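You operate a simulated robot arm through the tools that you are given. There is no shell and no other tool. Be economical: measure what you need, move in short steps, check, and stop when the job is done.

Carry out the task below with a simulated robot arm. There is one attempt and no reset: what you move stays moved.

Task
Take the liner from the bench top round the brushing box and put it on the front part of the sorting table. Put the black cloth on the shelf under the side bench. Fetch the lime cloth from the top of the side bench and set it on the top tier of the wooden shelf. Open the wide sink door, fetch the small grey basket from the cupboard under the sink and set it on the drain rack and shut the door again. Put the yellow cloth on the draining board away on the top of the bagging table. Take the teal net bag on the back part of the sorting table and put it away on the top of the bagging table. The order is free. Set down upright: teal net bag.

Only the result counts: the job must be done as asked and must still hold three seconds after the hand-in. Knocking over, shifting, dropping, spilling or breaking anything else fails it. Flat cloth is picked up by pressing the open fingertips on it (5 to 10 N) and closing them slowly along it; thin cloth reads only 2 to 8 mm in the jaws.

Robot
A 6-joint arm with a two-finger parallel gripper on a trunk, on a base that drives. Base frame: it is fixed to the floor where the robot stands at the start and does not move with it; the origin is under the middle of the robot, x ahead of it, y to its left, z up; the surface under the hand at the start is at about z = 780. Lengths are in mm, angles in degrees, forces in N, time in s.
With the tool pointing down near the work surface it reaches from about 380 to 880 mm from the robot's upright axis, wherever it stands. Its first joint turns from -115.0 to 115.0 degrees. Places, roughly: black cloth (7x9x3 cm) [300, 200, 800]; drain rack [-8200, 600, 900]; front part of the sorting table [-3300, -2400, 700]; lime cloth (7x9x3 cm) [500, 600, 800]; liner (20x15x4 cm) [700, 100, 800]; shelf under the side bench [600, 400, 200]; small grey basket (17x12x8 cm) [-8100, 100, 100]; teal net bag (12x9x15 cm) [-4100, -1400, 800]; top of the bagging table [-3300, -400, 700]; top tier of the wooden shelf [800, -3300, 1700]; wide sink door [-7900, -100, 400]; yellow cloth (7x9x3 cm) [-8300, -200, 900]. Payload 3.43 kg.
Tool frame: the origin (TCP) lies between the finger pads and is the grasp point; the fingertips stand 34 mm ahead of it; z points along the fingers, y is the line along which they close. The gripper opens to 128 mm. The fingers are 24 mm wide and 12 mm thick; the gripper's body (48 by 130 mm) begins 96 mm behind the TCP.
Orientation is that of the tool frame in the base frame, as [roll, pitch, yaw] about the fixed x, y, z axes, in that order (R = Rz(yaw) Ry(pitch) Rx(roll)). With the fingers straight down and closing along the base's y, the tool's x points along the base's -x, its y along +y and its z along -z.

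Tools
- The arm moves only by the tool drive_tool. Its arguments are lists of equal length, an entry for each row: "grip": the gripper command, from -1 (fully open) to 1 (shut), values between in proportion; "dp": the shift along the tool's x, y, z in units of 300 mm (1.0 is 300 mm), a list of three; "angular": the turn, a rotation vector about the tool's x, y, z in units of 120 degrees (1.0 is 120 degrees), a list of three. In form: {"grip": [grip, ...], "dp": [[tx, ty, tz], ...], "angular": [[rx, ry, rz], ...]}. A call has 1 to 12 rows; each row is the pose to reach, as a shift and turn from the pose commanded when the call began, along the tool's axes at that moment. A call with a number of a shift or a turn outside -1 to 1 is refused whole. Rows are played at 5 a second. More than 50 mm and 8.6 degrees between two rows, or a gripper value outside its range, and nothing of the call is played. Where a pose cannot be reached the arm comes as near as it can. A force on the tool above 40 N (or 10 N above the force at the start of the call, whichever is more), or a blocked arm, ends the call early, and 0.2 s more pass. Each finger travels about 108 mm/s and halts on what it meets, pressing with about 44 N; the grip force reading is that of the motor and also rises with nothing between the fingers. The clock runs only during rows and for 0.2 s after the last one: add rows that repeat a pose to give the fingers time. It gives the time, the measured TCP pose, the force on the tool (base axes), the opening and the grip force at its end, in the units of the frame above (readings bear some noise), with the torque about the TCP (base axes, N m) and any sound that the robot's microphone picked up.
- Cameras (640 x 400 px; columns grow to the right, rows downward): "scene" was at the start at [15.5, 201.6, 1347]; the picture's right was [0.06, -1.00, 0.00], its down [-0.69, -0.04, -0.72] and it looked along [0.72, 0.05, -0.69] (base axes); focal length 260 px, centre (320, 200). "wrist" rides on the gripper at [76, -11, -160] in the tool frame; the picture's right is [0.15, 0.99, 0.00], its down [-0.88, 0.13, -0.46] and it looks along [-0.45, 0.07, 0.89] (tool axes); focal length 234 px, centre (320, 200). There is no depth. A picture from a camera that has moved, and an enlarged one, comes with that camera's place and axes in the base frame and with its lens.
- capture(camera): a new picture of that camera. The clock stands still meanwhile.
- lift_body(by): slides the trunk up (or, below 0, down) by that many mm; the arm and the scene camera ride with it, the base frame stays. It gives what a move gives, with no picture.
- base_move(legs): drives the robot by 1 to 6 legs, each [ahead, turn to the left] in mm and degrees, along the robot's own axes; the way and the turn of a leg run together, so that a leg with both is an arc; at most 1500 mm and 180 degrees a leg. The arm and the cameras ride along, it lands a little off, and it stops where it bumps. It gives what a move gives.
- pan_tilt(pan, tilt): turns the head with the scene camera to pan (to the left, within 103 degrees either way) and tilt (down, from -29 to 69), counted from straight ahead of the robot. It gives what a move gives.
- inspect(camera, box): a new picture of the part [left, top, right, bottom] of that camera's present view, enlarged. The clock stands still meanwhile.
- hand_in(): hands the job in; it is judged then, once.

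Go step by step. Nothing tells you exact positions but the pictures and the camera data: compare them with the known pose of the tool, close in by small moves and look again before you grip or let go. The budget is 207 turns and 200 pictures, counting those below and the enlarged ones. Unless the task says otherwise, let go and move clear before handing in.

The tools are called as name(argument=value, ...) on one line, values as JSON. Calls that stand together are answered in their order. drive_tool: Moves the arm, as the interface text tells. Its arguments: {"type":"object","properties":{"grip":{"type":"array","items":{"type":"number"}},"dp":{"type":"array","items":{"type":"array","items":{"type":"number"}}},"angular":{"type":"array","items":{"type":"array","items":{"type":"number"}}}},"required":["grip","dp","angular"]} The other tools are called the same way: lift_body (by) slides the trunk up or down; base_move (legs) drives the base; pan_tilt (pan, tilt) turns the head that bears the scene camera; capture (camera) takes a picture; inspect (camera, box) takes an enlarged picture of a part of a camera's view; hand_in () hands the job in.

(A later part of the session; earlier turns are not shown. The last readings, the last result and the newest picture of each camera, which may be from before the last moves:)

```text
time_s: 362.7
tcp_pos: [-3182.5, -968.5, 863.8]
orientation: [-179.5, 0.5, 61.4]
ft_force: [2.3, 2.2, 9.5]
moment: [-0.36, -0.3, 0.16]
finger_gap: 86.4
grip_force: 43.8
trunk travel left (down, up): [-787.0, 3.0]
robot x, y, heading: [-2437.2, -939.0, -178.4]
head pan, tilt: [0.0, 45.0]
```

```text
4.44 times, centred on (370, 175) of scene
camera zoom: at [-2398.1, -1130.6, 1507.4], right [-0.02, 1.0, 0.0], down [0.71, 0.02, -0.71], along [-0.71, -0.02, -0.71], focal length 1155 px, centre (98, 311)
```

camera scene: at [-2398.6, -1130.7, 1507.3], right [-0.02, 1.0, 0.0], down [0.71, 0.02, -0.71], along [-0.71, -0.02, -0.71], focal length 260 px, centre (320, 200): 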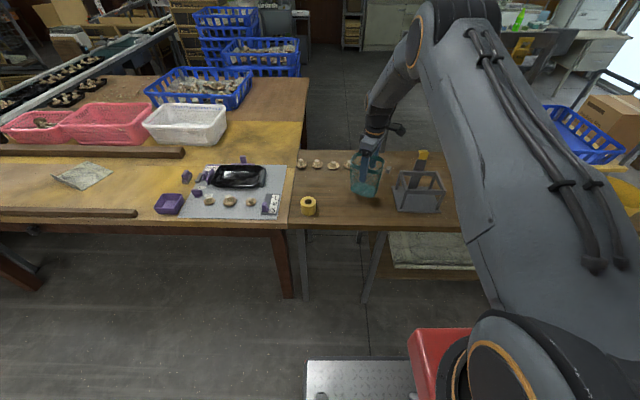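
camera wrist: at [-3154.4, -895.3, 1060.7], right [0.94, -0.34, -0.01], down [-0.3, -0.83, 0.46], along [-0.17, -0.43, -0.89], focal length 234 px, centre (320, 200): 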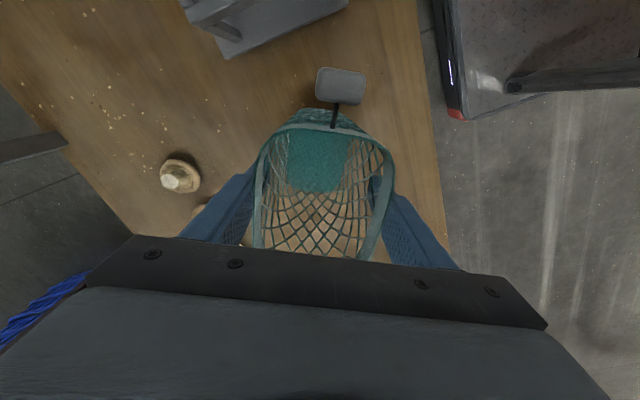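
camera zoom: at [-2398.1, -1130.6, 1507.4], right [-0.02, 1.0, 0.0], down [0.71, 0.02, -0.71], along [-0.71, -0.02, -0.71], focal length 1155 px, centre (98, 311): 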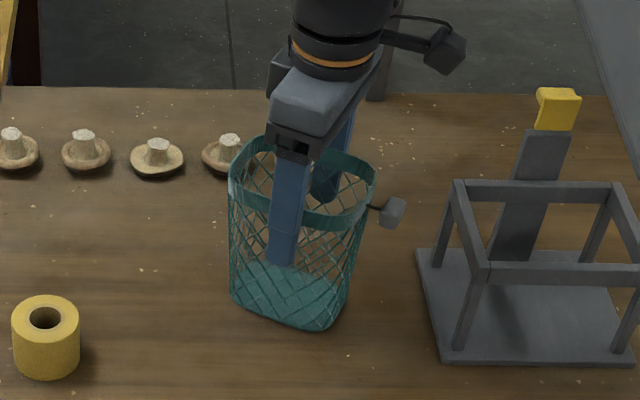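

Contact with about 10 N. Release slowly and rise.

drive_tool(grip=[-0.3, -0.45, -0.6, -0.8, -1, -1, -1, -1, -1, -1, -1], dp=[[0, 0, 0], [0, 0, 0], [0, 0, 0], [0, 0, 0], [0, 0, 0], [0, 0, 0], [0, 0, -0.05], [0, 0, -0.15], [0, 0, -0.3], [0, 0, -0.45], [0, 0, -0.6]], angular=[[0, 0, 0], [0, 0, 0], [0, 0, 0], [0, 0, 0], [0, 0, 0], [0, 0, 0], [0, 0, 0], [0, 0, 0], [0, 0, 0], [0, 0, 0], [0, 0, 0]])

inspect(camera="scene", box=[280, 110, 460, 230])

```text
time_s: 365.1
tcp_pos: [-3178.7, -965.5, 1043.0]
orientation: [-179.6, 0.3, 61.3]
ft_force: [0.4, 0.3, -0.2]
moment: [0.02, -0.01, 0.02]
finger_gap: 127.9
grip_force: 0.0
trunk travel left (down, up): [-787.0, 3.0]
robot x, y, heading: [-2435.8, -934.7, -178.6]
head pan, tilt: [0.0, 45.0]
```

```text
3.33 times, centred on (370, 170) of scene
camera zoom: at [-2398.9, -1130.8, 1507.3], right [-0.02, 1.0, 0.0], down [0.71, 0.02, -0.71], along [-0.71, -0.02, -0.71], focal length 866 px, centre (153, 300)
```

zoom: 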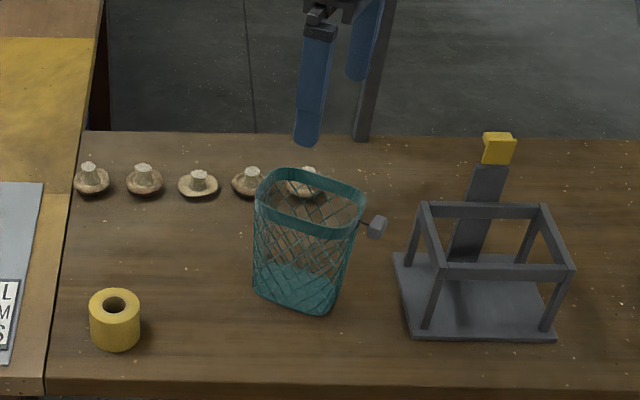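

The bag stands upright on the bagging table. Next the sink area: I retrace the way round to the west.

base_move(legs=[[-500, 0], [0, -91.5], [1500, 0], [25, 0], [0, 71]])

base_move(legs=[[1440, 0], [0, 20], [1500, 0]])

pan_tilt(pan=10, tilt=20)

capture(camera="scene")

```text
time_s: 382.4
tcp_pos: [-2653.1, 830.7, 1042.4]
orientation: [-179.6, 0.5, 40.5]
ft_force: [0.4, 0.7, 0.5]
moment: [-0.04, -0.03, 0.02]
finger_gap: 128.1
grip_force: 0.0
trunk travel left (down, up): [-787.0, 3.0]
robot x, y, heading: [-1954.1, 589.8, 160.6]
head pan, tilt: [0.0, 45.0]
```

```text
time_s: 397.2
tcp_pos: [-5457.8, 999.7, 1043.7]
orientation: [-179.5, 0.5, 61.9]
ft_force: [0.2, 0.0, -0.6]
moment: [0.01, -0.02, -0.01]
finger_gap: 127.9
grip_force: 0.0
trunk travel left (down, up): [-787.0, 3.0]
robot x, y, heading: [-4715.9, 1032.4, -177.9]
head pan, tilt: [0.0, 45.0]
```

```text
time_s: 398.1
tcp_pos: [-5457.2, 1000.9, 1043.5]
orientation: [-179.5, 0.4, 61.9]
ft_force: [-0.3, 0.0, 0.5]
moment: [-0.03, 0.01, -0.01]
finger_gap: 128.0
grip_force: 0.0
trunk travel left (down, up): [-787.0, 3.0]
robot x, y, heading: [-4714.5, 1034.0, -178.2]
head pan, tilt: [10.0, 20.0]
```

```text
102 pictures are left
camera scene: at [-4685.6, 825.9, 1545.9], right [-0.21, 0.98, 0.0], down [0.34, 0.07, -0.94], along [-0.92, -0.19, -0.34], focal length 260 px, centre (320, 200)
```

scene: 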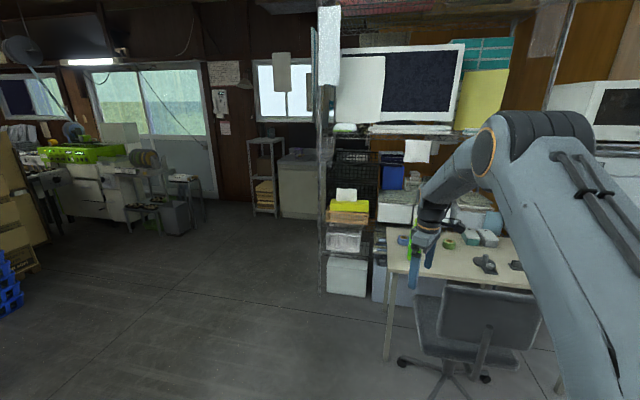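

base_move(legs=[[0, 58.7], [1188, 0], [0, -60], [700, 0]])

pan_tilt(pan=0, tilt=20)

capture(camera="scene")

```text
time_s: 412.8
tcp_pos: [-6751.5, -20.7, 1043.0]
orientation: [-179.6, 0.5, 59.9]
ft_force: [0.6, -0.2, 0.1]
moment: [-0.02, 0.02, 0.01]
finger_gap: 127.9
grip_force: 0.1
trunk travel left (down, up): [-787.0, 3.0]
robot x, y, heading: [-6007.1, -9.7, 179.8]
head pan, tilt: [10.0, 20.0]
```

```text
time_s: 413.6
tcp_pos: [-6753.3, -19.6, 1043.6]
orientation: [-179.4, 0.6, 60.0]
ft_force: [-0.1, -0.1, -0.3]
moment: [-0.02, -0.01, 0.01]
finger_gap: 127.9
grip_force: 0.1
trunk travel left (down, up): [-787.0, 3.0]
robot x, y, heading: [-6009.7, -9.4, 179.9]
head pan, tilt: [0.0, 20.0]
```

```text
101 pictures are left
camera scene: at [-5988.8, -206.5, 1545.9], right [0.0, 1.0, 0.0], down [0.34, 0.0, -0.94], along [-0.94, 0.0, -0.34], focal length 260 px, centre (320, 200)
```

scene: 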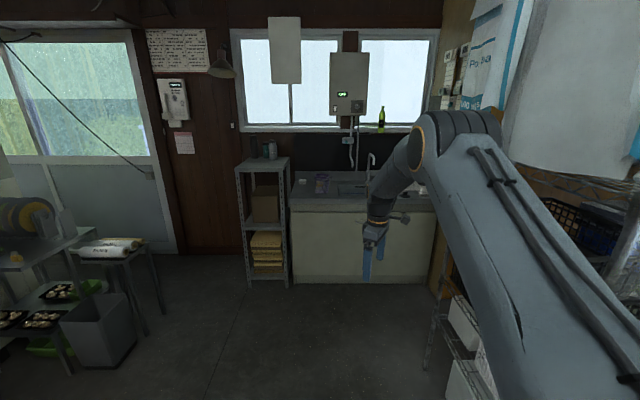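

base_move(legs=[[550, 0]])

pan_tilt(pan=0, tilt=30)

capture(camera="scene")

inspect(camera="scene", box=[240, 120, 460, 300])

```text
time_s: 416.7
tcp_pos: [-7302.0, -17.3, 1043.3]
orientation: [-179.5, 0.5, 59.9]
ft_force: [0.5, -0.2, -0.4]
moment: [0.04, 0.03, -0.01]
finger_gap: 127.8
grip_force: 0.1
trunk travel left (down, up): [-787.0, 3.0]
robot x, y, heading: [-6560.5, -10.7, 179.6]
head pan, tilt: [0.0, 20.0]
```

```text
time_s: 417.4
tcp_pos: [-7300.8, -17.0, 1043.6]
orientation: [-179.4, 0.5, 59.8]
ft_force: [-0.1, -0.6, 0.2]
moment: [-0.04, 0.03, 0.01]
finger_gap: 128.1
grip_force: 0.0
trunk travel left (down, up): [-787.0, 3.0]
robot x, y, heading: [-6560.2, -8.7, 179.6]
head pan, tilt: [0.0, 30.0]
```

```text
100 pictures are left
camera scene: at [-6536.2, -204.6, 1529.9], right [0.0, 1.0, 0.0], down [0.5, 0.0, -0.87], along [-0.87, 0.0, -0.5], focal length 260 px, centre (320, 200)
```

scene: 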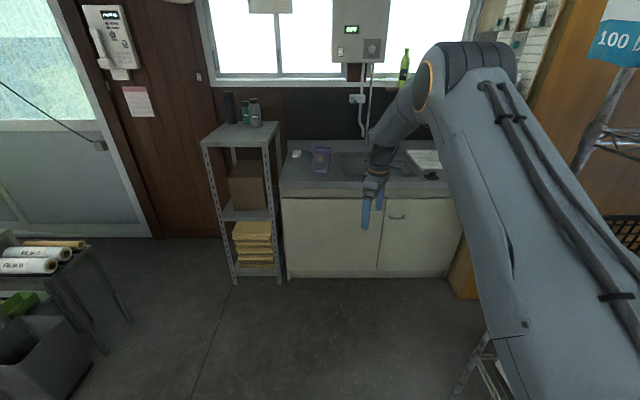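

```text
2.22 times, centred on (350, 210) of scene
camera zoom: at [-6536.2, -204.6, 1529.9], right [0.0, 1.0, 0.0], down [0.5, 0.0, -0.87], along [-0.87, 0.0, -0.5], focal length 577 px, centre (253, 178)
```

zoom: 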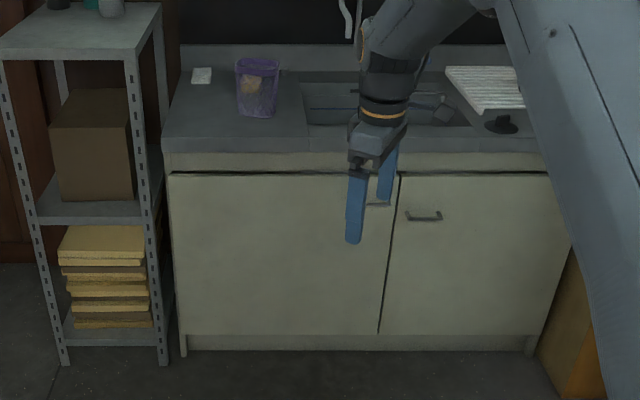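

The wide door spans y≈-436..210 with its handle near y≈158, z≈600. There's a purple cup around where the yellow cloth should be, so I'll move closer and look from above.

base_move(legs=[[650, 0]])

pan_tilt(pan=0, tilt=35)

capture(camera="scene")

capture(camera="wrist")

```text
time_s: 421.1
tcp_pos: [-7953.0, -20.0, 1043.7]
orientation: [-179.5, 0.5, 60.1]
ft_force: [-0.2, 0.8, 0.2]
moment: [-0.04, 0.01, -0.02]
finger_gap: 128.0
grip_force: 0.1
trunk travel left (down, up): [-787.0, 3.0]
robot x, y, heading: [-7212.3, -7.3, 179.8]
head pan, tilt: [0.0, 30.0]
```

```text
time_s: 421.7
tcp_pos: [-7952.6, -20.0, 1043.5]
orientation: [-179.5, 0.4, 60.1]
ft_force: [0.8, -0.1, 0.6]
moment: [0.04, -0.04, 0.0]
finger_gap: 127.9
grip_force: 0.0
trunk travel left (down, up): [-787.0, 3.0]
robot x, y, heading: [-7211.8, -8.7, 180.1]
head pan, tilt: [0.0, 35.0]
```

```text
98 pictures are left
camera scene: at [-7183.9, -203.0, 1522.1], right [0.0, 1.0, 0.0], down [0.57, 0.0, -0.82], along [-0.82, 0.0, -0.57], focal length 260 px, centre (320, 200)
```

scene: 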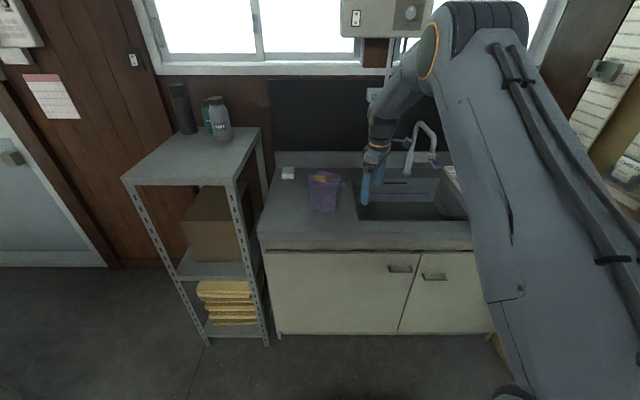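

```text
97 pictures are left
camera wrist: at [-7923.6, 52.6, 1201.5], right [0.93, -0.37, -0.01], down [-0.32, -0.83, 0.46], along [-0.18, -0.43, -0.89], focal length 234 px, centre (320, 200)
```

wrist: 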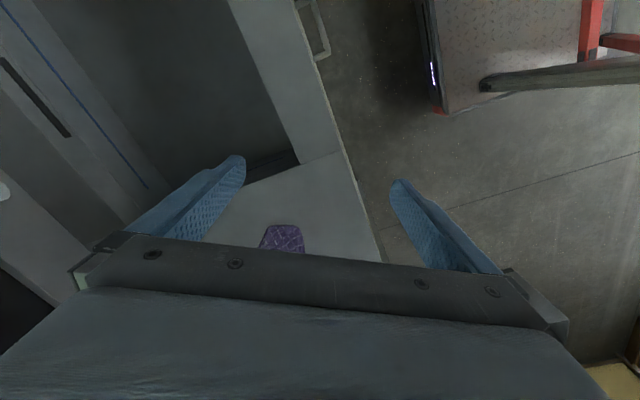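

inspect(camera="scene", box=[250, 140, 500, 290])

inspect(camera="scene", box=[270, 155, 360, 225])

```text
2.56 times, centred on (375, 215) of scene
camera zoom: at [-7183.9, -203.0, 1522.1], right [0.0, 1.0, 0.0], down [0.57, 0.0, -0.82], along [-0.82, 0.0, -0.57], focal length 665 px, centre (179, 162)
```

zoom: 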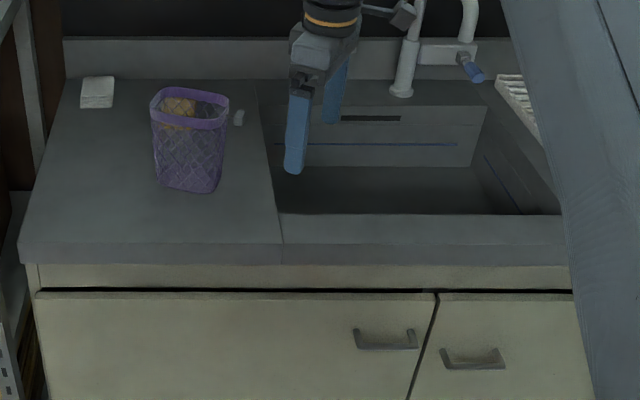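

```text
5.71 times, centred on (315, 190) of scene
camera zoom: at [-7183.9, -203.0, 1522.1], right [0.0, 1.0, 0.0], down [0.57, 0.0, -0.82], along [-0.82, 0.0, -0.57], focal length 1485 px, centre (349, 257)
```

zoom: 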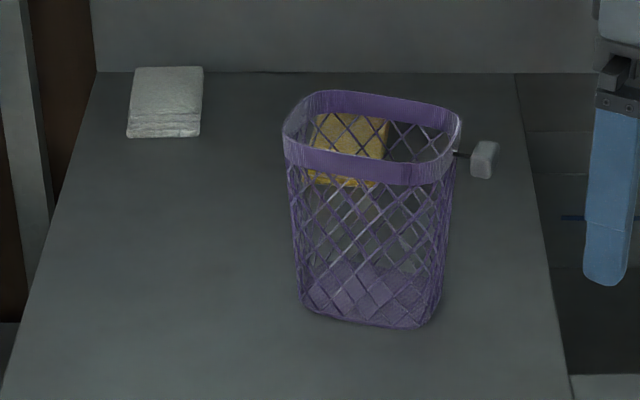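

The yellow cloth lies behind a purple net bag that must stay untouched. I'll do the cupboard first: back up, turn the tool horizontal with the jaws vertical, and lower the trunk to handle height.

base_move(legs=[[-210, 0]])

drive_tool(grip=[-1, -1, -1, -1], dp=[[0, 0, 0], [0, 0, 0], [0, 0, 0], [0, 0, 0]], angular=[[0, 0, -0.065], [0, 0, -0.13], [0, 0, -0.19], [0, 0, -0.25]])

drive_tool(grip=[-1, -1, -1, -1, -1, -1, -1, -1, -1, -1, -1], dp=[[0, 0, 0], [0, 0, 0], [0, 0, 0], [0, 0, 0], [0, 0, 0], [0, 0, 0], [0, 0, 0], [0, 0, 0], [0, 0, 0], [0, 0, 0], [0, 0, 0]], angular=[[0.068, 0, 0], [0.136, 0, 0], [0.204, 0, 0], [0.273, 0, 0], [0.341, 0, 0], [0.409, 0, 0], [0.477, 0, 0], [0.545, 0, 0], [0.614, 0, 0], [0.682, 0, 0], [0.75, 0, 0]])

lift_body(by=-400)

capture(camera="scene")

capture(camera="wrist")

```text
time_s: 423.3
tcp_pos: [-7748.8, -24.9, 1042.9]
orientation: [-179.6, 0.5, 60.7]
ft_force: [-0.6, -0.3, -0.5]
moment: [0.01, 0.01, -0.04]
finger_gap: 128.1
grip_force: 0.1
trunk travel left (down, up): [-787.0, 3.0]
robot x, y, heading: [-7002.7, -8.9, -179.6]
head pan, tilt: [0.0, 35.0]
```

```text
time_s: 424.3
tcp_pos: [-7747.8, -23.4, 1043.3]
orientation: [-179.3, 0.2, 90.8]
ft_force: [0.5, -0.2, -0.5]
moment: [0.01, -0.01, 0.04]
finger_gap: 128.1
grip_force: 0.2
trunk travel left (down, up): [-787.0, 3.0]
robot x, y, heading: [-7004.4, -7.5, -179.4]
head pan, tilt: [0.0, 35.0]
```

```text
time_s: 426.7
tcp_pos: [-7747.4, -25.3, 1044.6]
orientation: [-89.2, 0.3, 90.6]
ft_force: [0.8, 0.6, -0.1]
moment: [-0.01, -0.05, 0.01]
finger_gap: 128.0
grip_force: 0.2
trunk travel left (down, up): [-787.0, 3.0]
robot x, y, heading: [-7006.3, -8.1, -179.4]
head pan, tilt: [0.0, 35.0]
```

```text
time_s: 430.6
tcp_pos: [-7747.4, -25.4, 643.6]
orientation: [-89.3, 0.1, 90.6]
ft_force: [-0.8, 0.4, 0.2]
moment: [0.0, -0.01, 0.0]
finger_gap: 127.9
grip_force: 0.0
trunk travel left (down, up): [-387.0, 403.0]
robot x, y, heading: [-7006.3, -5.8, -179.6]
head pan, tilt: [0.0, 35.0]
```

```text
94 pictures are left
camera scene: at [-7088.5, -202.8, 1122.1], right [-0.01, 1.0, 0.0], down [0.57, 0.01, -0.82], along [-0.82, -0.01, -0.57], focal length 260 px, centre (320, 200)
```

scene: 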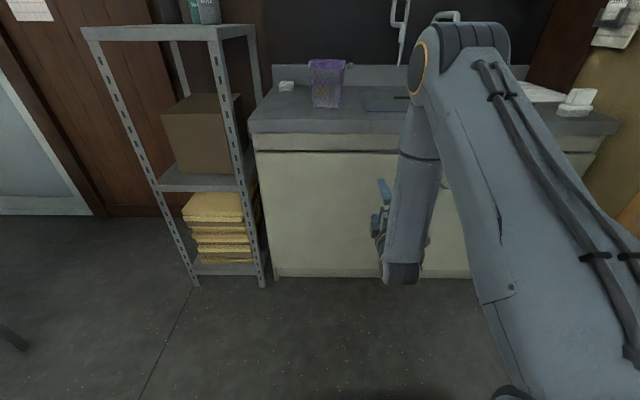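

```text
93 pictures are left
camera wrist: at [-7589.3, 52.6, 651.7], right [-0.01, 0.14, -0.99], down [0.46, -0.88, -0.13], along [-0.89, -0.46, -0.06], focal length 234 px, centre (320, 200)
```

wrist: 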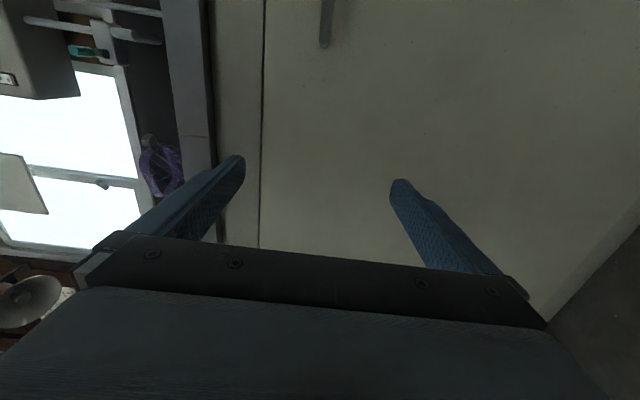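

The handle is visible: about z≈653, x≈-7918, starting near y≈85. I'm shifting right to its middle.

drive_tool(grip=[-1, -1, -1, -1, -1], dp=[[0.14, -0.01, 0], [0.28, -0.02, 0], [0.42, -0.033, 0.0], [0.55, -0.033, 0.05], [0.55, -0.033, 0.1]], angular=[[0, 0, 0], [0, 0, 0], [0, 0, 0], [0, 0, 0], [0, 0, 0]])

capture(camera="wrist")

```text
time_s: 431.8
tcp_pos: [-7782.1, 137.3, 653.7]
orientation: [-89.4, 0.2, 90.6]
ft_force: [-0.4, 0.0, 0.1]
moment: [-0.02, 0.02, 0.03]
finger_gap: 128.0
grip_force: 0.0
trunk travel left (down, up): [-387.0, 403.0]
robot x, y, heading: [-7004.2, -7.8, -179.4]
head pan, tilt: [0.0, 35.0]
```

```text
92 pictures are left
camera wrist: at [-7623.0, 215.8, 663.1], right [-0.01, 0.14, -0.99], down [0.46, -0.88, -0.13], along [-0.89, -0.46, -0.06], focal length 234 px, centre (320, 200)
```

wrist: 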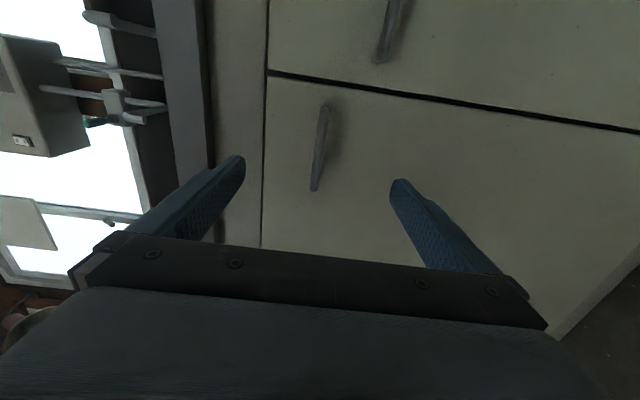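

The handle is centred between the open fingers (y 80..185, z≈653). I'm advancing over the bar and closing.

drive_tool(grip=[-1, -1, -1, -1, -1], dp=[[0, 0, 0.12], [0, 0, 0.24], [0, 0, 0.33], [0, 0, 0.38], [0, 0, 0.38]], angular=[[0, 0, 0], [0, 0, 0], [0, 0, 0], [0, 0, 0], [0, 0, 0]])

capture(camera="wrist")

```text
time_s: 433.0
tcp_pos: [-7893.1, 137.9, 655.2]
orientation: [-89.4, 0.1, 90.6]
ft_force: [0.7, 0.1, 0.7]
moment: [0.0, 0.03, 0.01]
finger_gap: 128.0
grip_force: 0.0
trunk travel left (down, up): [-387.0, 403.0]
robot x, y, heading: [-7006.5, -4.6, -179.4]
head pan, tilt: [0.0, 35.0]
```

```text
91 pictures are left
camera wrist: at [-7733.7, 216.2, 662.9], right [-0.01, 0.14, -0.99], down [0.46, -0.88, -0.13], along [-0.89, -0.46, -0.06], focal length 234 px, centre (320, 200)
```

wrist: 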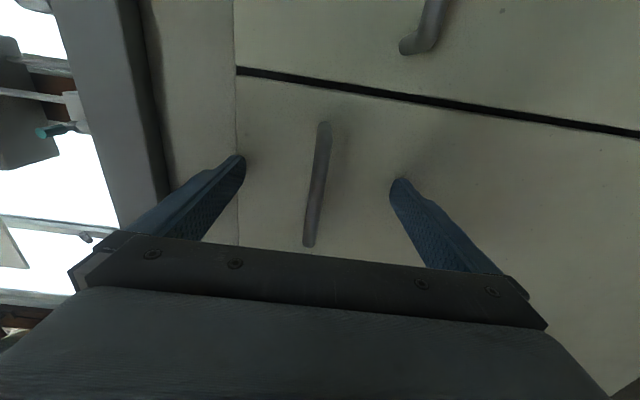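

drive_tool(grip=[-1, -0.6, -0.2, 0.2, 0.5, 0.8, 1, 1, 1], dp=[[0, 0, 0.015], [0, 0, 0.02], [0, 0, 0.02], [0, 0, 0.02], [0, 0, 0.02], [0, 0, 0.02], [0, 0, 0.02], [0, 0, 0.02], [0, 0, 0.02]], angular=[[0, 0, 0], [0, 0, 0], [0, 0, 0], [0, 0, 0], [0, 0, 0], [0, 0, 0], [0, 0, 0], [0, 0, 0], [0, 0, 0]])

capture(camera="wrist")

```text
time_s: 433.6
tcp_pos: [-7895.5, 139.1, 648.8]
orientation: [-89.9, 0.3, 90.6]
ft_force: [7.3, -0.3, 2.5]
moment: [0.02, 0.33, -0.07]
finger_gap: 78.8
grip_force: 1.5
trunk travel left (down, up): [-387.0, 403.0]
robot x, y, heading: [-7003.0, -9.9, -179.5]
head pan, tilt: [0.0, 35.0]
stopped in row 3: the force on the tool passed its limit at 44 N (the readings are from after the stop); the commanded pose is now the measured one
```

```text
90 pictures are left
camera wrist: at [-7736.1, 216.8, 658.7], right [0.0, 0.14, -0.99], down [0.46, -0.88, -0.13], along [-0.89, -0.46, -0.06], focal length 234 px, centre (320, 200)
```

wrist: 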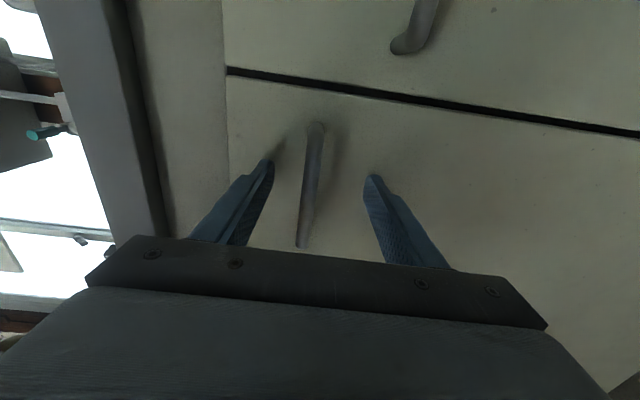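

The tips touch the door at x≈-7930. I back off 5 mm, re-centre and close.

drive_tool(grip=[-0.2, -0.2, 0, 0.2, 0.4, 0.6, 0.8, 1, 1, 1], dp=[[0, -0.018, -0.02], [0, -0.018, -0.02], [0, -0.018, -0.02], [0, -0.018, -0.02], [0, -0.018, -0.02], [0, -0.018, -0.02], [0, -0.018, -0.02], [0, -0.018, -0.02], [0, -0.018, -0.02], [0, -0.018, -0.02]], angular=[[0, 0, 0], [0, 0, 0], [0, 0, 0], [0, 0, 0], [0, 0, 0], [0, 0, 0], [0, 0, 0], [0, 0, 0], [0, 0, 0], [0, 0, 0]])

capture(camera="wrist")

```text
time_s: 435.8
tcp_pos: [-7890.2, 138.3, 657.3]
orientation: [-89.6, 0.3, 90.5]
ft_force: [1.0, -0.3, 30.3]
moment: [0.42, 0.12, 0.29]
finger_gap: 11.7
grip_force: 44.7
trunk travel left (down, up): [-387.0, 403.0]
robot x, y, heading: [-7004.4, -14.1, -179.4]
head pan, tilt: [0.0, 35.0]
```

```text
89 pictures are left
camera wrist: at [-7731.1, 216.4, 666.2], right [-0.01, 0.14, -0.99], down [0.46, -0.88, -0.13], along [-0.89, -0.46, -0.06], focal length 234 px, centre (320, 200)
```

wrist: 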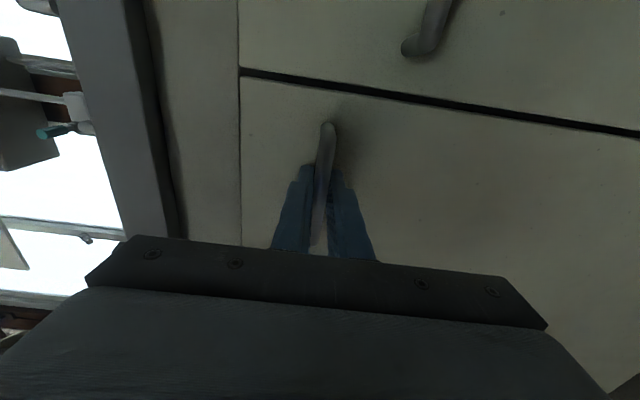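

The bar is gripped (12 mm). Now I pull along the door's arc, turning with it.

drive_tool(grip=[1, 1, 1, 1, 1, 1, 1, 1], dp=[[0, -0.012, 0], [-0.014, -0.012, -0.132], [-0.037, -0.012, -0.262], [-0.069, -0.012, -0.391], [-0.11, -0.012, -0.517], [-0.16, -0.012, -0.64], [-0.218, -0.012, -0.759], [-0.284, -0.012, -0.873]], angular=[[0, 0, 0], [0, 0.0333, 0], [0, 0.0667, 0], [0, 0.1, 0], [0, 0.1333, 0], [0, 0.1667, 0], [0, 0.2, 0], [0, 0.2333, 0]])

capture(camera="scene")

```text
time_s: 437.6
tcp_pos: [-7625.3, 54.0, 658.0]
orientation: [-90.1, 0.3, 62.8]
ft_force: [-15.8, -27.1, 4.1]
moment: [0.42, -0.16, 1.09]
finger_gap: 11.8
grip_force: 45.2
trunk travel left (down, up): [-387.0, 403.0]
robot x, y, heading: [-7006.1, -7.6, -179.5]
head pan, tilt: [0.0, 35.0]
```

```text
88 pictures are left
camera scene: at [-7088.7, -203.8, 1121.9], right [-0.01, 1.0, 0.0], down [0.57, 0.0, -0.82], along [-0.82, -0.01, -0.57], focal length 260 px, centre (320, 200)
```

scene: 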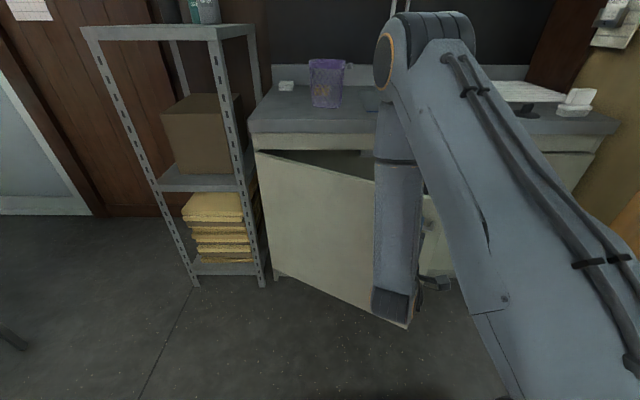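

The door is open about 28°. The arm has room to swing it a bit further along the same arc.

drive_tool(grip=[1, 1, 1, 1, 1, 1, 1], dp=[[-0.025, 0, 0], [-0.039, 0, -0.132], [-0.062, 0, -0.262], [-0.094, 0, -0.391], [-0.135, 0, -0.517], [-0.185, 0, -0.64], [-0.243, 0, -0.759]], angular=[[0, 0, 0], [0, 0.0333, 0], [0, 0.0667, 0], [0, 0.1, 0], [0, 0.1333, 0], [0, 0.1667, 0], [0, 0.2, 0]])

capture(camera="scene")

```text
time_s: 438.5
tcp_pos: [-7562.2, 6.1, 656.9]
orientation: [-90.7, -0.2, 54.1]
ft_force: [7.1, 3.5, -3.3]
moment: [-0.07, 0.04, 1.33]
finger_gap: 11.8
grip_force: 44.8
trunk travel left (down, up): [-387.0, 403.0]
robot x, y, heading: [-7003.9, -9.5, -179.7]
head pan, tilt: [0.0, 35.0]
stopped in row 4: the force on the tool passed its limit at 45 N (the readings are from after the stop); the commanded pose is now the measured one
```

```text
87 pictures are left
camera scene: at [-7088.6, -202.6, 1122.0], right [0.0, 1.0, 0.0], down [0.57, 0.0, -0.82], along [-0.82, 0.0, -0.57], focal length 260 px, centre (320, 200)
```

scene: 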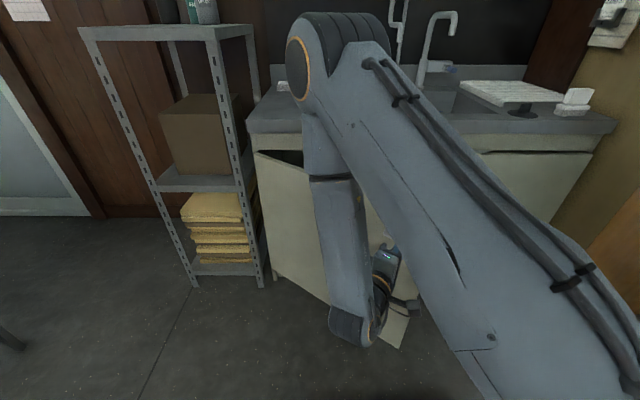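

The door is at about 36°. I'll continue the arc with the corrected radius (≈581 mm).

drive_tool(grip=[1, 1, 1, 1, 1, 1], dp=[[-0.014, 0, -0.135], [-0.037, 0, -0.268], [-0.07, 0, -0.4], [-0.112, 0, -0.529], [-0.162, 0, -0.654], [-0.222, 0, -0.776]], angular=[[0, 0.0333, 0], [0, 0.0667, 0], [0, 0.1, 0], [0, 0.1333, 0], [0, 0.1667, 0], [0, 0.2, 0]])

capture(camera="scene")

```text
time_s: 439.4
tcp_pos: [-7470.9, -91.1, 657.5]
orientation: [-91.0, -0.3, 40.9]
ft_force: [2.7, -0.7, -11.8]
moment: [-0.36, 0.25, 1.17]
finger_gap: 11.4
grip_force: 45.2
trunk travel left (down, up): [-387.0, 403.0]
robot x, y, heading: [-7004.1, -7.5, -179.9]
head pan, tilt: [0.0, 35.0]
stopped in row 4: the force on the tool passed its limit at 43 N (the readings are from after the stop); the commanded pose is now the measured one
```

```text
86 pictures are left
camera scene: at [-7088.7, -202.9, 1122.1], right [0.0, 1.0, 0.0], down [0.57, 0.0, -0.82], along [-0.82, 0.0, -0.57], focal length 260 px, centre (320, 200)
```

scene: 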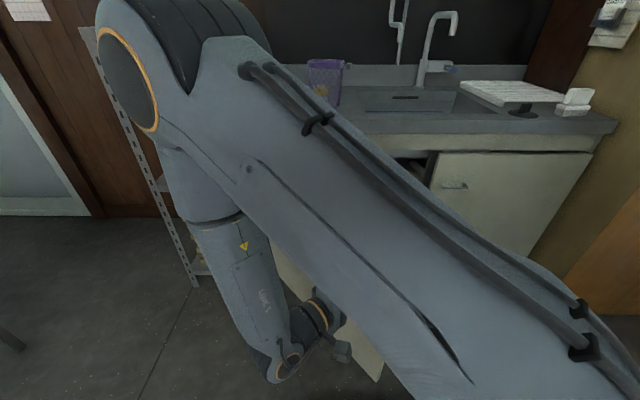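

The door is open about 50°, which leaves the right half clear. I release, retreat from the handle, raise the trunk, and look inside.

drive_tool(grip=[0.5, 0, -0.3, -0.3, -0.3, -0.3], dp=[[0, 0, 0], [0, 0, 0], [0, 0, 0], [0, 0, -0.12], [0, 0, -0.24], [0, 0, -0.3]], angular=[[0, 0, 0], [0, 0, 0], [0, 0, 0], [0, 0, 0], [0, 0, 0], [0, 0, 0]])

lift_body(by=380)

drive_tool(grip=[-1, -1, -1, -1, -1, -1, -1], dp=[[0.15, 0, 0], [0.3, 0, 0], [0.45, 0, 0], [0.6, 0, 0], [0.75, 0, 0], [0.75, 0, 0.1], [0.75, 0, 0.1]], angular=[[0, -0.06, 0], [0, -0.12, 0], [0, -0.18, 0], [0, -0.24, 0], [0, -0.3, 0], [0, -0.36, 0], [0, -0.41, 0]])

capture(camera="scene")

```text
time_s: 440.8
tcp_pos: [-7412.0, -161.0, 660.8]
orientation: [-90.9, -0.3, 40.8]
ft_force: [-0.4, 0.2, -1.1]
moment: [-0.02, 0.03, 0.02]
finger_gap: 83.2
grip_force: 0.1
trunk travel left (down, up): [-387.0, 403.0]
robot x, y, heading: [-7002.5, -8.1, -179.9]
head pan, tilt: [0.0, 35.0]
```

```text
time_s: 444.4
tcp_pos: [-7412.9, -159.9, 1039.3]
orientation: [-90.9, -0.3, 40.8]
ft_force: [-0.3, -0.3, 0.7]
moment: [0.0, 0.02, 0.02]
finger_gap: 82.8
grip_force: 0.0
trunk travel left (down, up): [-767.0, 23.0]
robot x, y, heading: [-7004.9, -12.5, -179.9]
head pan, tilt: [0.0, 35.0]
```

```text
time_s: 446.0
tcp_pos: [-7259.5, 18.0, 932.0]
orientation: [-90.4, 0.4, 90.2]
ft_force: [-0.6, 0.1, -0.5]
moment: [0.04, 0.03, 0.0]
finger_gap: 128.0
grip_force: 0.0
out of reach, approached as far as the arm can: row 3, 4, 5, 6, 7
trunk travel left (down, up): [-767.0, 23.0]
robot x, y, heading: [-7005.8, -7.9, -179.9]
head pan, tilt: [0.0, 35.0]
```

```text
85 pictures are left
camera scene: at [-6982.9, -202.2, 1502.1], right [0.0, 1.0, 0.0], down [0.57, 0.0, -0.82], along [-0.82, 0.0, -0.57], focal length 260 px, centre (320, 200)
```

scene: 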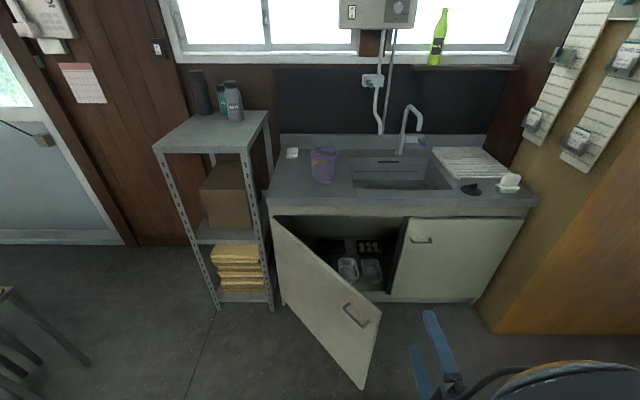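

inspect(camera="scene", box=[300, 220, 420, 310])

inspect(camera="scene", box=[400, 120, 560, 220])

```text
4.44 times, centred on (360, 265) of scene
camera zoom: at [-6982.9, -202.2, 1502.1], right [0.0, 1.0, 0.0], down [0.57, 0.0, -0.82], along [-0.82, 0.0, -0.57], focal length 1155 px, centre (142, -89)
```

zoom: 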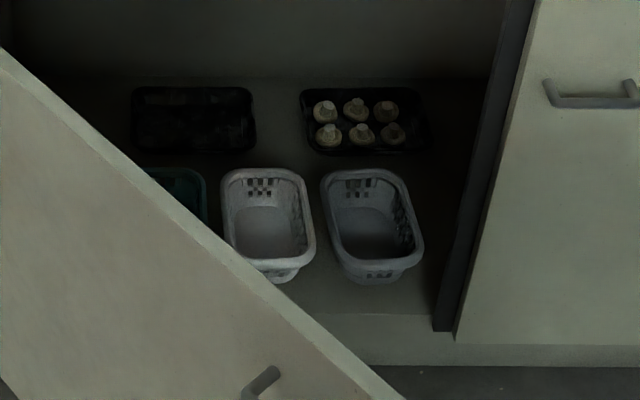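

```text
4.00 times, centred on (480, 170) of scene
camera zoom: at [-6982.9, -202.2, 1502.1], right [0.0, 1.0, 0.0], down [0.57, 0.0, -0.82], along [-0.82, 0.0, -0.57], focal length 1039 px, centre (-320, 320)
```

zoom: 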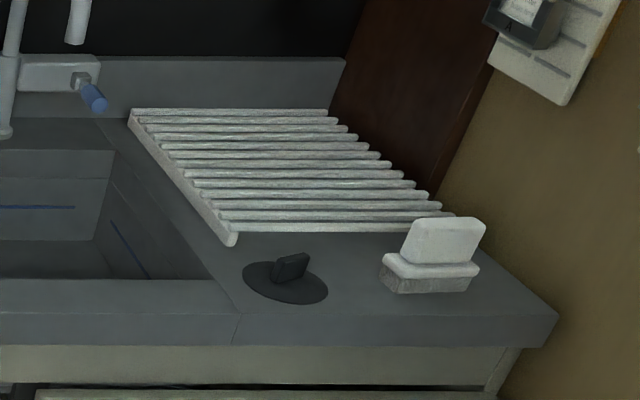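

The grey basket is the right one of the pair inside. I first want the door fully open, so I'll turn the tool vertical and push the door's inner face with the closed fingers from above.

drive_tool(grip=[-0.5, 0, 0.5, 1, 1, 1, 1], dp=[[0, 0, 0.14], [0, 0, 0.28], [0, 0, 0.42], [0, 0, 0.56], [0, 0, 0.7], [0, 0, 0.84], [0, 0, 0.93]], angular=[[0, 0, 0], [0, 0, 0], [0, 0, 0], [0, 0, 0], [0, 0, 0], [0, 0, 0], [0, 0, 0]])

drive_tool(grip=[1, 1, 1, 1, 1, 1, 1, 1, 1, 1, 1], dp=[[0, 0, 0], [0, 0, 0], [0, 0, 0], [0, 0, 0], [0, 0, 0], [0, 0, 0], [0, 0, 0], [0, 0, 0], [0, 0, 0], [0, 0, 0], [0, 0, 0]], angular=[[-0.068, 0, 0], [-0.136, 0, 0], [-0.204, 0, 0], [-0.273, 0, 0], [-0.341, 0, 0], [-0.409, 0, 0], [-0.477, 0, 0], [-0.545, 0, 0], [-0.614, 0, 0], [-0.682, 0, 0], [-0.75, 0, 0]])

```text
time_s: 446.6
tcp_pos: [-7266.6, 90.9, 926.1]
orientation: [-92.4, 1.5, 74.7]
ft_force: [0.6, 1.0, -0.2]
moment: [-0.03, -0.03, -0.04]
finger_gap: 64.0
grip_force: 0.1
out of reach, approached as far as the arm can: row 1, 2
trunk travel left (down, up): [-767.0, 23.0]
robot x, y, heading: [-7007.1, -9.5, -179.7]
head pan, tilt: [0.0, 35.0]
stopped in row 2: the arm was blocked; the commanded pose is now the measured one
```

```text
time_s: 447.3
tcp_pos: [-7233.1, 142.6, 843.1]
orientation: [-111.0, 3.0, 61.2]
ft_force: [-0.3, 0.0, 0.6]
moment: [-0.05, -0.06, -0.03]
finger_gap: 0.0
grip_force: 33.2
out of reach, approached as far as the arm can: row 1, 2, 3
trunk travel left (down, up): [-767.0, 23.0]
robot x, y, heading: [-7005.5, -8.2, -179.8]
head pan, tilt: [0.0, 35.0]
stopped in row 3: the arm was blocked; the commanded pose is now the measured one
```

The arm is in an awkward folded state and got blocked. I'll look at it before moving on.

pan_tilt(pan=-30, tilt=50)

capture(camera="scene")

capture(camera="wrist")

```text
time_s: 448.2
tcp_pos: [-7234.1, 143.2, 843.5]
orientation: [-111.0, 2.7, 61.2]
ft_force: [0.0, 0.6, 0.1]
moment: [-0.01, 0.05, 0.0]
finger_gap: 0.0
grip_force: 33.3
trunk travel left (down, up): [-767.0, 23.0]
robot x, y, heading: [-7003.1, -10.3, -179.8]
head pan, tilt: [-30.0, 50.0]
```

```text
82 pictures are left
camera scene: at [-6981.3, -175.1, 1479.2], right [0.5, 0.87, 0.01], down [0.67, -0.38, -0.64], along [-0.55, 0.33, -0.77], focal length 260 px, centre (320, 200)
```

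scene: 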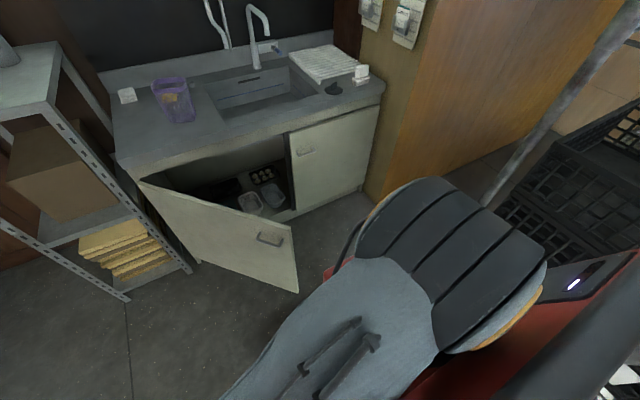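

```text
81 pictures are left
camera wrist: at [-7068.6, 142.9, 906.9], right [0.36, -0.08, -0.93], down [-0.01, -1.0, 0.08], along [-0.93, -0.02, -0.36], focal length 234 px, centre (320, 200)
```

wrist: 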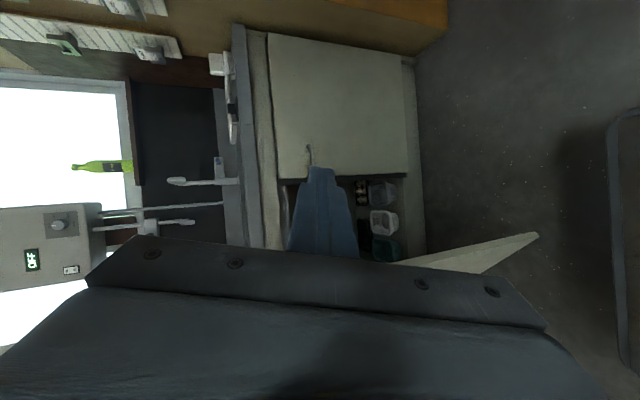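

The elbow has folded out to the right. I'll unfold by moving the tool forward and up in small steps.

drive_tool(grip=[1, 1, 1, 1, 1, 1, 1], dp=[[-0.084, -0.064, 0.072], [-0.168, -0.129, 0.145], [-0.252, -0.193, 0.217], [-0.336, -0.257, 0.289], [-0.42, -0.321, 0.361], [-0.504, -0.386, 0.434], [-0.588, -0.45, 0.506]], angular=[[0, 0, 0], [0, 0, 0], [0, 0, 0], [0, 0, 0], [0, 0, 0], [0, 0, 0], [0, 0, 0]])

capture(camera="scene")

```text
time_s: 448.7
tcp_pos: [-7200.4, 191.6, 841.9]
orientation: [-111.2, 3.3, 46.5]
ft_force: [-0.1, 0.6, -0.7]
moment: [-0.02, -0.04, -0.01]
finger_gap: 0.0
grip_force: 32.9
out of reach, approached as far as the arm can: row 1, 2
trunk travel left (down, up): [-767.0, 23.0]
robot x, y, heading: [-7006.8, -10.2, -179.8]
head pan, tilt: [-30.0, 50.0]
stopped in row 2: the arm was blocked; the commanded pose is now the measured one
```

```text
80 pictures are left
camera scene: at [-6980.6, -173.3, 1479.5], right [0.5, 0.87, 0.01], down [0.67, -0.38, -0.64], along [-0.55, 0.33, -0.77], focal length 260 px, centre (320, 200)
```

scene: 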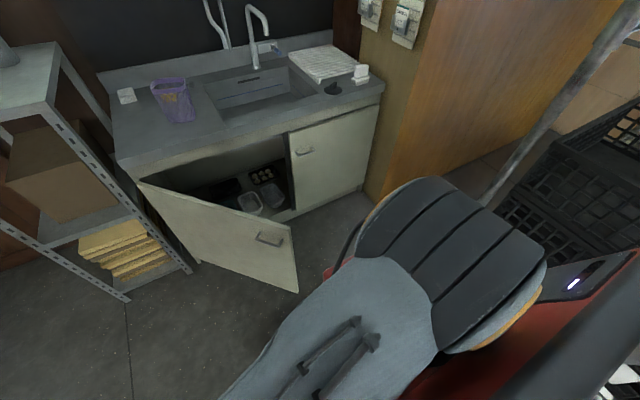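

drive_tool(grip=[1, 1, 1, 1, 1, 1, 1], dp=[[-0.098, -0.031, -0.035], [-0.196, -0.061, -0.069], [-0.294, -0.092, -0.104], [-0.392, -0.122, -0.138], [-0.49, -0.153, -0.173], [-0.588, -0.183, -0.207], [-0.686, -0.214, -0.242]], angular=[[0, 0, 0], [0, 0, 0], [0, 0, 0], [0, 0, 0], [0, 0, 0], [0, 0, 0], [0, 0, 0]])

capture(camera="wrist")

```text
time_s: 449.1
tcp_pos: [-7160.5, 224.8, 853.2]
orientation: [-109.6, 2.9, 33.3]
ft_force: [-0.1, 0.2, 0.4]
moment: [0.01, 0.01, -0.01]
finger_gap: 0.1
grip_force: 32.8
out of reach, approached as far as the arm can: row 1, 2
trunk travel left (down, up): [-767.0, 23.0]
robot x, y, heading: [-7008.1, -8.6, -179.8]
head pan, tilt: [-30.0, 50.0]
stopped in row 2: the arm was blocked; the commanded pose is now the measured one
```

```text
79 pictures are left
camera wrist: at [-7014.0, 145.7, 911.4], right [0.27, -0.22, -0.94], down [-0.47, -0.88, 0.07], along [-0.84, 0.43, -0.34], focal length 234 px, centre (320, 200)
```

wrist: 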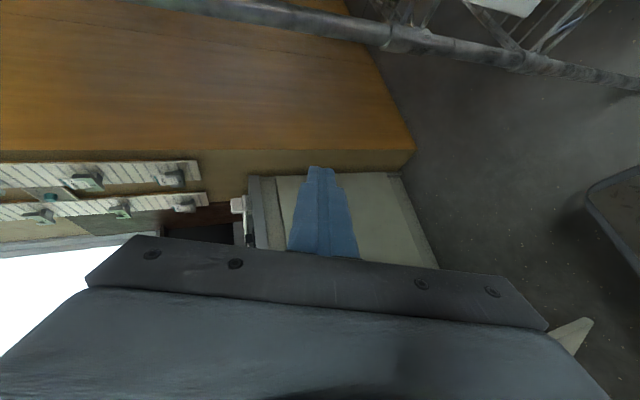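

The wrist is sitting nearly over the robot's own axis. I'll test a purely vertical move to free the arm.

drive_tool(grip=[1, 1, 1, 1], dp=[[-0.005, -0.094, -0.034], [-0.01, -0.188, -0.067], [-0.015, -0.282, -0.1], [-0.02, -0.376, -0.134]], angular=[[0, 0, 0], [0, 0, 0], [0, 0, 0], [0, 0, 0]])

capture(camera="scene")

```text
time_s: 450.1
tcp_pos: [-7155.1, 228.3, 854.8]
orientation: [-110.5, 3.3, 33.8]
ft_force: [0.2, -0.5, -0.2]
moment: [-0.01, -0.02, 0.02]
finger_gap: 0.1
grip_force: 33.1
out of reach, approached as far as the arm can: row 1, 2, 3, 4
trunk travel left (down, up): [-767.0, 23.0]
robot x, y, heading: [-7004.8, -8.8, -180.0]
head pan, tilt: [-30.0, 50.0]
```

```text
78 pictures are left
camera scene: at [-6972.7, -170.9, 1483.3], right [0.5, 0.87, 0.01], down [0.67, -0.38, -0.64], along [-0.55, 0.32, -0.77], focal length 260 px, centre (320, 200)
```

scene: 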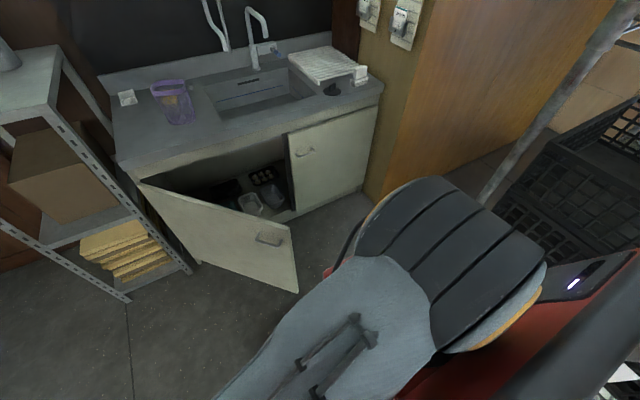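

pan_tilt(pan=30, tilt=69)

capture(camera="scene")

pan_tilt(pan=-60, tilt=69)

capture(camera="scene")

```text
time_s: 451.4
tcp_pos: [-7156.8, 230.3, 851.0]
orientation: [-110.1, 3.5, 33.8]
ft_force: [-0.5, 0.0, -0.3]
moment: [0.0, 0.04, -0.01]
finger_gap: 0.0
grip_force: 32.9
trunk travel left (down, up): [-767.0, 23.0]
robot x, y, heading: [-7004.1, -7.3, -180.0]
head pan, tilt: [30.0, 68.8]
```

```text
77 pictures are left
camera scene: at [-6955.8, -236.4, 1457.9], right [-0.5, 0.87, 0.0], down [0.81, 0.47, -0.35], along [-0.31, -0.18, -0.94], focal length 260 px, centre (320, 200)
```

scene: 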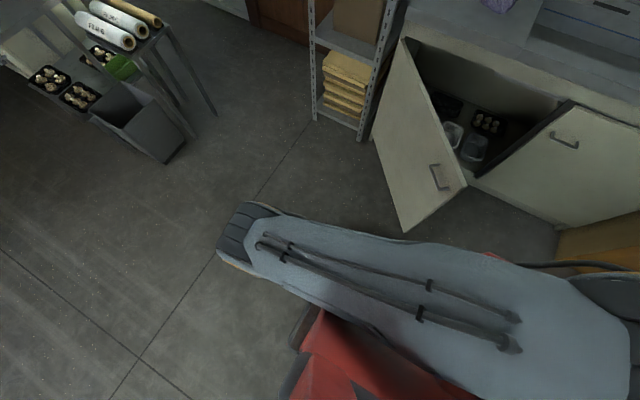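

```text
time_s: 453.1
tcp_pos: [-7157.3, 231.1, 850.9]
orientation: [-110.2, 3.5, 33.6]
ft_force: [0.4, 0.3, 0.2]
moment: [0.01, -0.02, 0.0]
finger_gap: 0.0
grip_force: 33.0
trunk travel left (down, up): [-767.0, 23.0]
robot x, y, heading: [-7007.0, -8.7, -179.9]
head pan, tilt: [-60.0, 68.8]
```

```text
76 pictures are left
camera scene: at [-6935.9, -160.5, 1458.3], right [0.87, 0.5, 0.01], down [0.47, -0.8, -0.36], along [-0.17, 0.32, -0.93], focal length 260 px, centre (320, 200)
```

scene: 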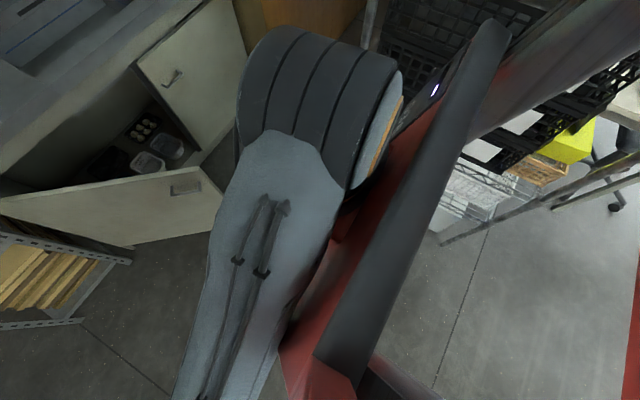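

The upper arm points left with the forearm folded back, and the tool points right. I'll swing the tool about the wrist back to forward first.

drive_tool(grip=[1, 1, 1, 1, 1, 1, 1], dp=[[-0.097, 0.008, -0.006], [-0.193, 0.02, -0.026], [-0.283, 0.036, -0.058], [-0.369, 0.057, -0.102], [-0.446, 0.08, -0.157], [-0.515, 0.107, -0.223], [-0.572, 0.136, -0.296]], angular=[[-0.0034, -0.0639, -0.0227], [-0.0068, -0.1278, -0.0454], [-0.0102, -0.1917, -0.0681], [-0.0136, -0.2556, -0.0908], [-0.017, -0.3195, -0.1135], [-0.0204, -0.3834, -0.1362], [-0.0238, -0.447, -0.159]])

```text
time_s: 454.7
tcp_pos: [-7236.9, 59.6, 857.3]
orientation: [-108.9, 3.2, 91.6]
ft_force: [0.4, 0.2, 0.1]
moment: [0.0, -0.03, 0.02]
finger_gap: 0.0
grip_force: 32.4
trunk travel left (down, up): [-767.0, 23.0]
robot x, y, heading: [-7005.1, -6.5, -180.0]
head pan, tilt: [-60.0, 68.8]
```

That worked. Now I translate left, forward and up, the way the arm came in.

drive_tool(grip=[1, 1, 1, 1, 1, 1, 1, 1], dp=[[-0.12, -0.055, 0.044], [-0.24, -0.111, 0.088], [-0.361, -0.167, 0.132], [-0.481, -0.222, 0.175], [-0.601, -0.278, 0.219], [-0.722, -0.333, 0.263], [-0.842, -0.389, 0.307], [-0.962, -0.444, 0.351]], angular=[[0, 0, 0], [0, 0, 0], [0, 0, 0], [0, 0, 0], [0, 0, 0], [0, 0, 0], [0, 0, 0], [0, 0, 0]])

```text
time_s: 455.4
tcp_pos: [-7259.4, 64.3, 856.1]
orientation: [-108.7, 1.4, 77.8]
ft_force: [0.5, 0.3, -0.8]
moment: [0.01, -0.03, -0.01]
finger_gap: 0.0
grip_force: 32.9
out of reach, approached as far as the arm can: row 1, 2, 3
trunk travel left (down, up): [-767.0, 23.0]
robot x, y, heading: [-7003.2, -11.8, -180.0]
head pan, tilt: [-60.0, 68.8]
stopped in row 3: the arm was blocked; the commanded pose is now the measured one
```

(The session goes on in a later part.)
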